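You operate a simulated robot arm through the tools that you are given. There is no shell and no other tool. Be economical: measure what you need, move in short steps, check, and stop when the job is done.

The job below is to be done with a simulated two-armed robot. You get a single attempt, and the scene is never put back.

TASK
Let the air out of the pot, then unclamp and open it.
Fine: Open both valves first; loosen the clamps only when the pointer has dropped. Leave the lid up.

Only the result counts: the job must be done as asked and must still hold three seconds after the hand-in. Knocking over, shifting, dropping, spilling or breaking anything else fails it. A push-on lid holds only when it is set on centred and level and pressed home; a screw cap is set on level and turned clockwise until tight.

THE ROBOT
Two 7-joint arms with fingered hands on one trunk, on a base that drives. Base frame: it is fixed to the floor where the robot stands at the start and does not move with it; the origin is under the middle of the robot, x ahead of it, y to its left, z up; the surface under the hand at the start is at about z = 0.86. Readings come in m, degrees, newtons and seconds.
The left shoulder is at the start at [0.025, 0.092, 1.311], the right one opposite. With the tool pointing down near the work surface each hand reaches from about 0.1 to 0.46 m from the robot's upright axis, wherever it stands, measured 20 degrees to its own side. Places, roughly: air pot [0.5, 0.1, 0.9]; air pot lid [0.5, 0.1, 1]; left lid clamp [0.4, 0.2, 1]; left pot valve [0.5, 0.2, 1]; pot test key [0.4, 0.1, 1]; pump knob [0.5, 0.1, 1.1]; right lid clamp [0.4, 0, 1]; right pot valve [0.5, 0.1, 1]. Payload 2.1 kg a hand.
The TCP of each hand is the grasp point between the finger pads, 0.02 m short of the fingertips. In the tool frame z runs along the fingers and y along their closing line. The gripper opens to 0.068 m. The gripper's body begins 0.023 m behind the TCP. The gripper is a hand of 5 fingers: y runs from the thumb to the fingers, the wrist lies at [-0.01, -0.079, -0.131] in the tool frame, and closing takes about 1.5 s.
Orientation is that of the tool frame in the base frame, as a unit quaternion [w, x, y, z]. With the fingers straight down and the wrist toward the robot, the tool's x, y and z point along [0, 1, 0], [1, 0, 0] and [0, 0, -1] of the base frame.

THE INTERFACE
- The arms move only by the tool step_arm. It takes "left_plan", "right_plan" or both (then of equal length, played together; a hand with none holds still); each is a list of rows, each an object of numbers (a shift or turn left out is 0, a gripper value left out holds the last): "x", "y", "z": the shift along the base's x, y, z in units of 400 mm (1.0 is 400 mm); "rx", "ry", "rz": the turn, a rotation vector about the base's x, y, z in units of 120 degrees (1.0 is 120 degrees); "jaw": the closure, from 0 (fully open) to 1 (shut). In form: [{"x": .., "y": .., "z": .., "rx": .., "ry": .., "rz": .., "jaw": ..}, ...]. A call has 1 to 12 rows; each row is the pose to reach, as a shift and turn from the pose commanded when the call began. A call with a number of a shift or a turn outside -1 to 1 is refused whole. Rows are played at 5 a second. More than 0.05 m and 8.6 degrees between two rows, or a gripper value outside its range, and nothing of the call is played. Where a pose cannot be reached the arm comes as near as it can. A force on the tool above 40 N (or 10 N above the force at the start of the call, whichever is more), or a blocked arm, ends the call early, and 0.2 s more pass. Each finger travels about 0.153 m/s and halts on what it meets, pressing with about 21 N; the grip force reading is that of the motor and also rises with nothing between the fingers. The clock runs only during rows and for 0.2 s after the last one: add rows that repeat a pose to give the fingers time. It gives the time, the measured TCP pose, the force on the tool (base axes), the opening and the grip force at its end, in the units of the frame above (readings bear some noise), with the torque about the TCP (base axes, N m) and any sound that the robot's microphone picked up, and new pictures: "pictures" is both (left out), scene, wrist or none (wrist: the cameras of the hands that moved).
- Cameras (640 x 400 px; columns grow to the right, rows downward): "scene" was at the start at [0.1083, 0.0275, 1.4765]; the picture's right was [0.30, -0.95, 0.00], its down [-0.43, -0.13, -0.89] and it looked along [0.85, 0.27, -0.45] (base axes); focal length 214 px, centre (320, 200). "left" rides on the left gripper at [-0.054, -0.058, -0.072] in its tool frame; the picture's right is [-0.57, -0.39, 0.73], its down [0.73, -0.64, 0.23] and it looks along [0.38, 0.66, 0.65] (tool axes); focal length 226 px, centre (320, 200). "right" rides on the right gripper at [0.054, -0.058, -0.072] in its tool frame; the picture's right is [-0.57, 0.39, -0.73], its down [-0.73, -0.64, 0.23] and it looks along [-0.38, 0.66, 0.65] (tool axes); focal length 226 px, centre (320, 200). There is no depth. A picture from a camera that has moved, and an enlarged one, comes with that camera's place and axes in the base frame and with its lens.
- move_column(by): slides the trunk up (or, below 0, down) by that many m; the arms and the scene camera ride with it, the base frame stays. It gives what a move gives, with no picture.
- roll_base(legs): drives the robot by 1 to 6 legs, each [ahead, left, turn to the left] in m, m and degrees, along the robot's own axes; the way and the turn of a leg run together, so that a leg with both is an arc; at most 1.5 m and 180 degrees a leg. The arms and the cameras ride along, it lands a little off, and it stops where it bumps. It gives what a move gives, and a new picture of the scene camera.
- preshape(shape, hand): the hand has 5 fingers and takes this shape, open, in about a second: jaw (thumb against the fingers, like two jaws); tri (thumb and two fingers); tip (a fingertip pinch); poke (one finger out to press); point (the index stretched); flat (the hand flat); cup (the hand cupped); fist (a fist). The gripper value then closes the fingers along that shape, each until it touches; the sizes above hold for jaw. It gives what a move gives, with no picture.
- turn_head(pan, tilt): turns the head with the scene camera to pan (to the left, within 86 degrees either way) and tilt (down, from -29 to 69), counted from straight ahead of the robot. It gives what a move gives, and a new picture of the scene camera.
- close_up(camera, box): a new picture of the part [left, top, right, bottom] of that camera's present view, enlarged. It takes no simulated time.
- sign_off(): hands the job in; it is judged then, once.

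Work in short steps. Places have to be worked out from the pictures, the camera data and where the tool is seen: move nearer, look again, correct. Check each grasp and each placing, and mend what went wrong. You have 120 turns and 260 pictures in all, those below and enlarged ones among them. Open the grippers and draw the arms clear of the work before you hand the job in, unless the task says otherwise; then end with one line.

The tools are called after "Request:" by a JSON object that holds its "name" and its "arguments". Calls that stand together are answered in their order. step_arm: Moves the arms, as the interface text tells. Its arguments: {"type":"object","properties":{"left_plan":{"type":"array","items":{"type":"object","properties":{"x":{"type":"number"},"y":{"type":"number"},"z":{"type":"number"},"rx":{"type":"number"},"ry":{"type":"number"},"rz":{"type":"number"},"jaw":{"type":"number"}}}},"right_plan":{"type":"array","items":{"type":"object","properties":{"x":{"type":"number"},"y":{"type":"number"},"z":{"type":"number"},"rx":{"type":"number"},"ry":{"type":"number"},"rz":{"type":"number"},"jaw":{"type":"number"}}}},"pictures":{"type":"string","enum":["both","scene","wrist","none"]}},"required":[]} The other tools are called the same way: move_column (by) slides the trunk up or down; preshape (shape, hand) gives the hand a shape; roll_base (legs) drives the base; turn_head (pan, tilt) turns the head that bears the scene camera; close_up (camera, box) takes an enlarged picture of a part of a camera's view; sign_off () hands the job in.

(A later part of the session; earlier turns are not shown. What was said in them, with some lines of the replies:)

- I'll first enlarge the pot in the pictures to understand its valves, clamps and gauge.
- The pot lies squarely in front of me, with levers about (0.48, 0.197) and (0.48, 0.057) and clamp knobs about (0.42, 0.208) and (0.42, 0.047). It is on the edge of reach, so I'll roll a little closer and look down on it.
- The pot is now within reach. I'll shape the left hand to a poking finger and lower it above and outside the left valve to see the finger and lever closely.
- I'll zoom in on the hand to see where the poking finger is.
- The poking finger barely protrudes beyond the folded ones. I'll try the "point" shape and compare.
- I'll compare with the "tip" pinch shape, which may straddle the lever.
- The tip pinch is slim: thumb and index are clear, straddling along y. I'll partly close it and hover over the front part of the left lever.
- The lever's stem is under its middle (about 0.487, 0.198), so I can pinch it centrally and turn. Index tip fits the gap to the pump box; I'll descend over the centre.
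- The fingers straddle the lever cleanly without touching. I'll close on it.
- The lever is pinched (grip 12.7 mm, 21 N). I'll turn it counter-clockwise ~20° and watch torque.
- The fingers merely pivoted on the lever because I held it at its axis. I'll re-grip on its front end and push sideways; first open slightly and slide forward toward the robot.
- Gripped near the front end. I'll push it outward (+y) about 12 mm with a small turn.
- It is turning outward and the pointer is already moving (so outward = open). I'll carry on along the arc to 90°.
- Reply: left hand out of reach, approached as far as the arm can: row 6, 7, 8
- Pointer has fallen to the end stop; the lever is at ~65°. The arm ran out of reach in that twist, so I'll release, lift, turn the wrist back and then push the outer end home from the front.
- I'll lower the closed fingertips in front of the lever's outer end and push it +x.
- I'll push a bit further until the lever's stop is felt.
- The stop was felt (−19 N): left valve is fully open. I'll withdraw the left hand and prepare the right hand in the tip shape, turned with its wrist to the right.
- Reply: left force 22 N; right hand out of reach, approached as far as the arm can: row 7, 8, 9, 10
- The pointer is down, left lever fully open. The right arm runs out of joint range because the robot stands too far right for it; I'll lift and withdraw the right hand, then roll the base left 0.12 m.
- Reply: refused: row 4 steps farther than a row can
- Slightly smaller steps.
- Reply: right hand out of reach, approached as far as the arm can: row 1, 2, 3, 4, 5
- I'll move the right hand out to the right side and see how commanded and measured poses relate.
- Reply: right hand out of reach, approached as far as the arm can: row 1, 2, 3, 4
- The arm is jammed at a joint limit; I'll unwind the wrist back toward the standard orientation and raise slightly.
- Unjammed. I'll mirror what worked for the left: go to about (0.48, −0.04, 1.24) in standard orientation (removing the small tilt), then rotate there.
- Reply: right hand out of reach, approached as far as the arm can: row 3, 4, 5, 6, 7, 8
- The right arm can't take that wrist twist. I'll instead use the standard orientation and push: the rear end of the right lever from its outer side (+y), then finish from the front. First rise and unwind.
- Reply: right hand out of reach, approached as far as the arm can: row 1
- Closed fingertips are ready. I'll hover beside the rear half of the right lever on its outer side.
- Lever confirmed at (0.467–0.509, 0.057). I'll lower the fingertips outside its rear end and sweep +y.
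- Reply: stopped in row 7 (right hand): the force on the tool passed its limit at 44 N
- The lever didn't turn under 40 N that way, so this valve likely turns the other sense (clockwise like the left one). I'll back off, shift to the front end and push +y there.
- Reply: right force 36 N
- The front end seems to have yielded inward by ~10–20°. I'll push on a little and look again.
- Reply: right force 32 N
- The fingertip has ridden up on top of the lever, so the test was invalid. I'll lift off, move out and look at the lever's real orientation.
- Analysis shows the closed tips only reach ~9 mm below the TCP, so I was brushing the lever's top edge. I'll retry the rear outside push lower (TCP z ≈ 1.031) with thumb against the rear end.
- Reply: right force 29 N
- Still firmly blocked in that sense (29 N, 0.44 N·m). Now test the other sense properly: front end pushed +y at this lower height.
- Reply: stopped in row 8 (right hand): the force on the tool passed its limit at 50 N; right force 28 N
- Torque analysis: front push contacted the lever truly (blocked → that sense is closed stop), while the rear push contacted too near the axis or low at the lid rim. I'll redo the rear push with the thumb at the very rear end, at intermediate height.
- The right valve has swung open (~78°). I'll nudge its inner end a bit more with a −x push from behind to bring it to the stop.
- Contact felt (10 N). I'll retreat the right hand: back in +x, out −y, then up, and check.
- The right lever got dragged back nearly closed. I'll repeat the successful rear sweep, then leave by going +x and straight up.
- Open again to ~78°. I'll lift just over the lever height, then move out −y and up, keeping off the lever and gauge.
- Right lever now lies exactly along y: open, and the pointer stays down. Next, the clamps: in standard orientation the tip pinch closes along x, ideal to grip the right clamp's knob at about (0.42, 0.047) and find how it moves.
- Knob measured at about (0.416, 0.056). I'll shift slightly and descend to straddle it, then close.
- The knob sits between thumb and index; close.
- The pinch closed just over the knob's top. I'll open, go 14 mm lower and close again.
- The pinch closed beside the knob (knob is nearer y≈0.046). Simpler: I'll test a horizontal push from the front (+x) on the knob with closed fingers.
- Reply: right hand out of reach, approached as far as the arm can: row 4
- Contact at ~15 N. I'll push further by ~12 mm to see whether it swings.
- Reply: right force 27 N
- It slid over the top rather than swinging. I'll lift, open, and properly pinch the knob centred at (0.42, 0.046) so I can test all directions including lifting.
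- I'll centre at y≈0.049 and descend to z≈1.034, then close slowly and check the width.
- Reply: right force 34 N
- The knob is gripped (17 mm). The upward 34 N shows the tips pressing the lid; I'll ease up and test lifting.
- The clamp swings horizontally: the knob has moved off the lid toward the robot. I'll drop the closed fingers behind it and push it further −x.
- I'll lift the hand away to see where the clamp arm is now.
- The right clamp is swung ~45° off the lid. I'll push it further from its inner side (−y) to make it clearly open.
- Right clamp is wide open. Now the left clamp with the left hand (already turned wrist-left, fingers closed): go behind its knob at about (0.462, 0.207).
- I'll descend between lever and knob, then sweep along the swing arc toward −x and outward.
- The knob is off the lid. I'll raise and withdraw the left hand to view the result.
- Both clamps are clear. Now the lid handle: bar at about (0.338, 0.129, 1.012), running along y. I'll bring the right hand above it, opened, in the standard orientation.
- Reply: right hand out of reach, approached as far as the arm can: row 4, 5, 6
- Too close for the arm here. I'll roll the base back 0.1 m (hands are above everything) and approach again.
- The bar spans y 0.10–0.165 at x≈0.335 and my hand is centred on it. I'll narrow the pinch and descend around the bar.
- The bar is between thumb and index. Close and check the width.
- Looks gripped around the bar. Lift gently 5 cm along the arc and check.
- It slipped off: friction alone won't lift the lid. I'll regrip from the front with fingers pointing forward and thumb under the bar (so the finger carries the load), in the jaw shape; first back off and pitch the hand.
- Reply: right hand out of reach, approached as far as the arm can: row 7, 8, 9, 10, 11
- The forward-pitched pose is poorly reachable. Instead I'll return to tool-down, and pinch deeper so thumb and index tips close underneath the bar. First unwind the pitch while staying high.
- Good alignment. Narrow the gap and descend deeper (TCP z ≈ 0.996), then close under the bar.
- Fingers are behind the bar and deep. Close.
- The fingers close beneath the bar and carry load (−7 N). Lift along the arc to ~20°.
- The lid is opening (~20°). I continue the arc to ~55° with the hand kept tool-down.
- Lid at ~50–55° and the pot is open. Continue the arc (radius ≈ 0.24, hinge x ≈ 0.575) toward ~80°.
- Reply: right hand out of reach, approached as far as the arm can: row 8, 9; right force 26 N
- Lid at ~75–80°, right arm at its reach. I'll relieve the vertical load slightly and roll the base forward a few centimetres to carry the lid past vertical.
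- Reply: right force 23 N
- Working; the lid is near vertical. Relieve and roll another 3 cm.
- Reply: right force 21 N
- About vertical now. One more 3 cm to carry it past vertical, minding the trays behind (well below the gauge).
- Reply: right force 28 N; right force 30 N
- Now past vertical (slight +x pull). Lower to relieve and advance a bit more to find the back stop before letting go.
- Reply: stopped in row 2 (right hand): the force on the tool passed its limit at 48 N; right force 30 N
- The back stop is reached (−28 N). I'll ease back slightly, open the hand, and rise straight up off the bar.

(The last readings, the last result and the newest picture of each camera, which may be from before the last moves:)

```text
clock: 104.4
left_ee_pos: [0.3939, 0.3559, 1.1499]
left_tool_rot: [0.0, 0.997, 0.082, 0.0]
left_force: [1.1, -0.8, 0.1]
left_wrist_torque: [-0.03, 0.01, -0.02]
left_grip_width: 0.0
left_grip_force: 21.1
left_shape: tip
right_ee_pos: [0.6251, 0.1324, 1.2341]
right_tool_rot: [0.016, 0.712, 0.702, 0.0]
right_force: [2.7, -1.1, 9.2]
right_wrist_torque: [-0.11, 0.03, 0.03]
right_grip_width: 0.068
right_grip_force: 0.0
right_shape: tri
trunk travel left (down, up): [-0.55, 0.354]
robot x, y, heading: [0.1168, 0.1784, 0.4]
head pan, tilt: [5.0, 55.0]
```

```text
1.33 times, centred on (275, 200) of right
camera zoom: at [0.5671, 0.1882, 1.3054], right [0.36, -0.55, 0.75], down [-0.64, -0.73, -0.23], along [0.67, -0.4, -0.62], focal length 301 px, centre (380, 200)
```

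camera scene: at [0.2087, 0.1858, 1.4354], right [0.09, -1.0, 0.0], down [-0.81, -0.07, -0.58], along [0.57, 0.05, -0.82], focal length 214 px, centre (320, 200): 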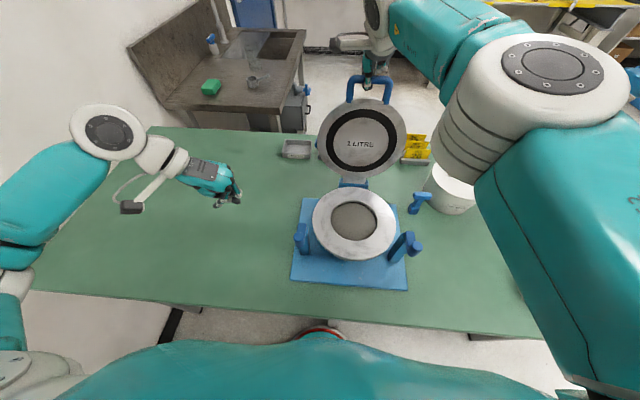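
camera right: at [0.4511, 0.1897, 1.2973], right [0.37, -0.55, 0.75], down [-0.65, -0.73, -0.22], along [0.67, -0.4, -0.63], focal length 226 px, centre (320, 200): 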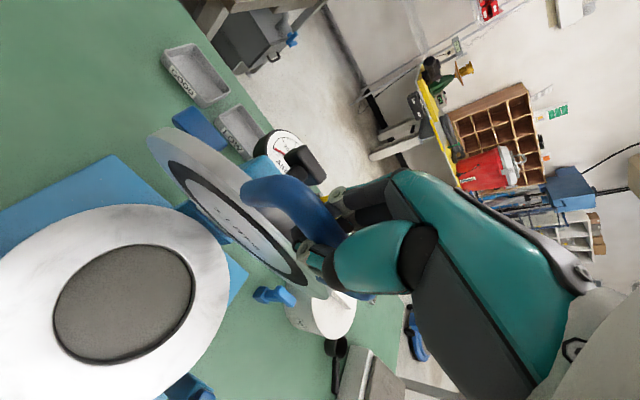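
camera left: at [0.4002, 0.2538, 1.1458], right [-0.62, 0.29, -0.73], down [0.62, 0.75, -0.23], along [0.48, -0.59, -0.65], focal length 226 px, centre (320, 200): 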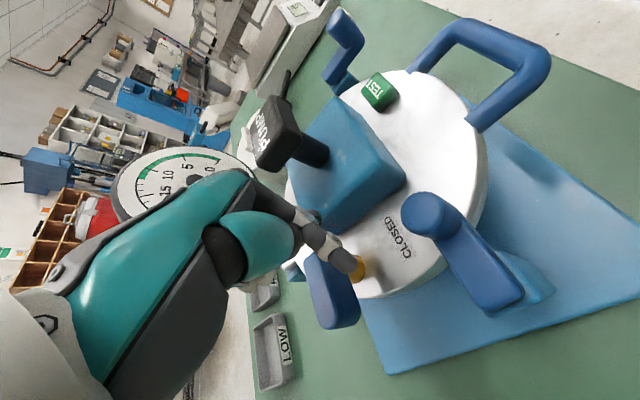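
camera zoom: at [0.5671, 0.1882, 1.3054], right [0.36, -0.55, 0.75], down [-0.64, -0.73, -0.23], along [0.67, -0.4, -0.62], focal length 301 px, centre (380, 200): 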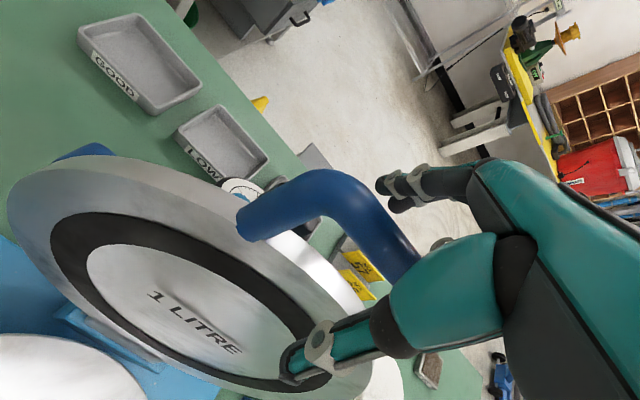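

Fingers are clear on both sides of the bar; rise straight up, then draw back.

Request:
{"name": "step_arm", "arguments": {"right_plan": [{"z": 0.06}, {"z": 0.14}, {"z": 0.22}, {"z": 0.3}, {"z": 0.32, "x": -0.08, "y": -0.06}, {"z": 0.32, "x": -0.16, "y": -0.14}, {"z": 0.32, "x": -0.26, "y": -0.2}]}}

Request:
{"name": "close_up", "arguments": {"camera": "scene", "box": [260, 60, 460, 300]}}

```text
clock: 106.0
left_ee_pos: [0.3932, 0.3572, 1.15]
left_tool_rot: [0.0, 0.996, 0.084, 0.0]
left_force: [-0.4, -0.1, -1.0]
left_wrist_torque: [0.02, 0.02, 0.01]
left_grip_width: 0.0
left_grip_force: 21.0
left_shape: tip
right_ee_pos: [0.5213, 0.0486, 1.364]
right_tool_rot: [0.015, 0.712, 0.702, -0.001]
right_force: [0.2, -0.1, -0.5]
right_wrist_torque: [0.01, -0.01, -0.01]
right_grip_width: 0.0678
right_grip_force: 0.0
right_shape: tri
right hand out of reach, approached as far as the arm can: row 3, 4
trunk travel left (down, up): [-0.55, 0.354]
robot x, y, heading: [0.1201, 0.1833, -0.1]
head pan, tilt: [5.0, 55.0]
camera scene: at [0.213, 0.1851, 1.4353], right [0.09, -1.0, 0.0], down [-0.82, -0.07, -0.57], along [0.57, 0.05, -0.82], focal length 214 px, centre (320, 200)
camera right: at [0.4617, 0.1066, 1.4346], right [0.36, -0.55, 0.75], down [-0.65, -0.73, -0.23], along [0.67, -0.4, -0.62], focal length 226 px, centre (320, 200)
```

scene: 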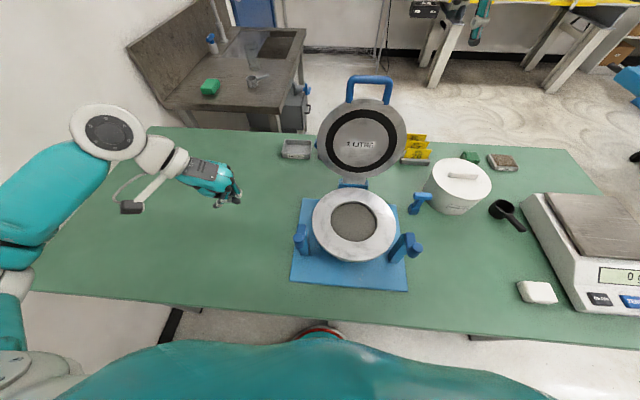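
right: 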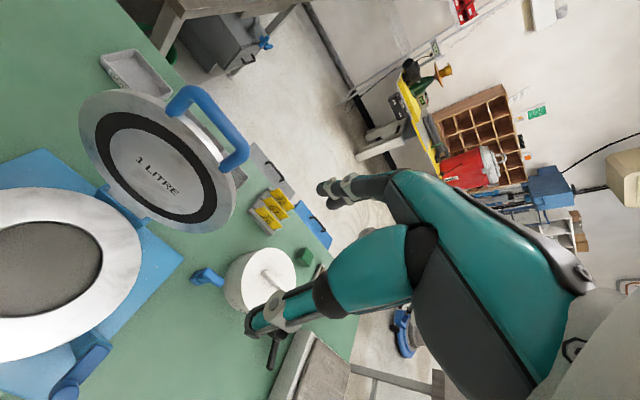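

```text
1.67 times, centred on (360, 180) of scene
camera zoom: at [0.213, 0.1851, 1.4353], right [0.09, -1.0, 0.0], down [-0.82, -0.07, -0.57], along [0.57, 0.05, -0.82], focal length 358 px, centre (253, 233)
```

zoom: 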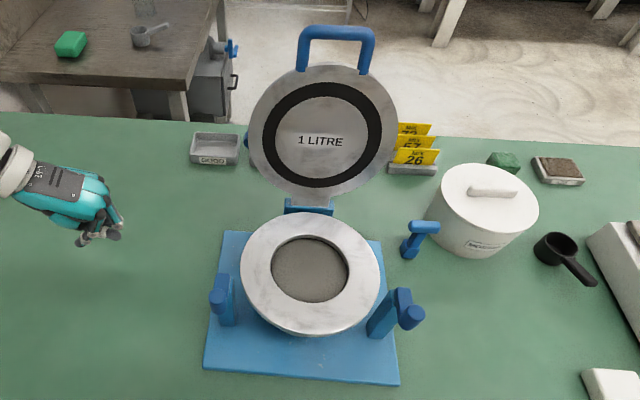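

The lid stands on its own. I'll zoom to check that both levers still protrude (open) behind the lid, and open the left hand while drawing both arms back.

Request:
{"name": "step_arm", "arguments": {"left_plan": [{"x": -0.08, "y": 0.05, "z": 0.06, "jaw": 0.3}, {"x": -0.14, "y": 0.1, "z": 0.12, "jaw": 0}, {"x": -0.14, "y": 0.14, "z": 0.2, "jaw": 0}, {"x": -0.14, "y": 0.14, "z": 0.2, "jaw": 0}, {"x": -0.14, "y": 0.14, "z": 0.2, "jaw": 0}], "right_plan": [{"x": -0.08, "y": -0.05}, {"x": -0.16, "y": -0.1}, {"x": -0.2, "y": -0.16}, {"x": -0.2, "y": -0.16}, {"x": -0.2, "y": -0.16}], "pictures": "none"}}

Request:
{"name": "close_up", "arguments": {"camera": "scene", "box": [300, 60, 420, 200]}}

Request:
{"name": "close_up", "arguments": {"camera": "right", "box": [0, 20, 300, 260]}}

```text
clock: 107.2
left_ee_pos: [0.3388, 0.4107, 1.2303]
left_tool_rot: [0.001, 0.997, 0.083, -0.001]
left_force: [0.0, 0.2, -0.6]
left_wrist_torque: [0.02, -0.01, 0.01]
left_grip_width: 0.068
left_grip_force: 0.0
left_shape: tip
right_ee_pos: [0.4421, -0.0116, 1.3617]
right_tool_rot: [0.016, 0.711, 0.703, 0.0]
right_force: [0.9, 0.1, 0.4]
right_wrist_torque: [-0.04, -0.01, 0.0]
right_grip_width: 0.0676
right_grip_force: 0.1
right_shape: tri
trunk travel left (down, up): [-0.55, 0.354]
robot x, y, heading: [0.121, 0.18, -0.4]
head pan, tilt: [5.0, 55.0]
```

```text
2.86 times, centred on (360, 130) of scene
camera zoom: at [0.2134, 0.1854, 1.4353], right [0.09, -1.0, 0.0], down [-0.82, -0.07, -0.57], along [0.57, 0.05, -0.82], focal length 613 px, centre (206, 400)
```

zoom: 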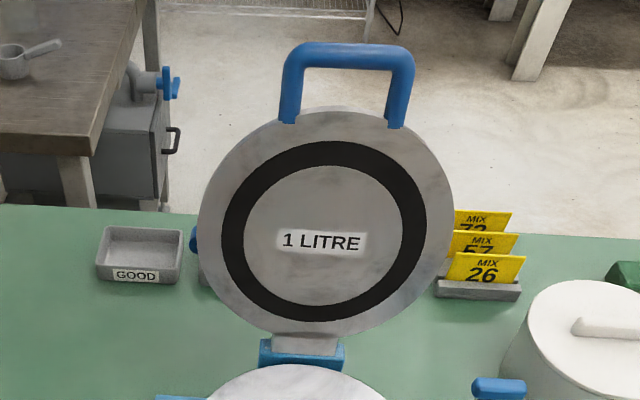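

```text
1.67 times, centred on (150, 140) of right
camera zoom: at [0.3831, 0.0448, 1.4325], right [0.36, -0.55, 0.75], down [-0.64, -0.73, -0.23], along [0.67, -0.4, -0.62], focal length 377 px, centre (603, 300)
```

zoom: 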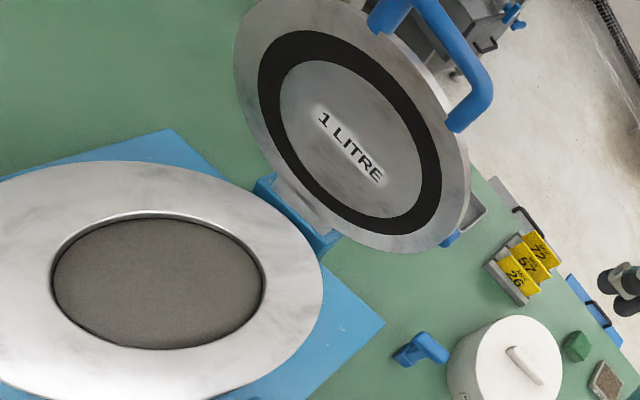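

Both lever ends peek out on either side of the lid (open), both clamps are swung away, the lid rests against its back stop by itself, and the arms are clear with hands open. Handing in.

Request:
{"name": "sign_off", "arguments": {}}

```text
The job is handed in.
```

I opened both valves and the gauge pointer dropped. Then I swung both clamps clear and opened the lid past vertical. It stands against its back stop with both hands open and clear of it. The right lever swung back nearly closed once and I reopened it, all before touching the clamps. With the lid up, I could only see the lever ends sticking out at its sides, as they should when the valves are open.
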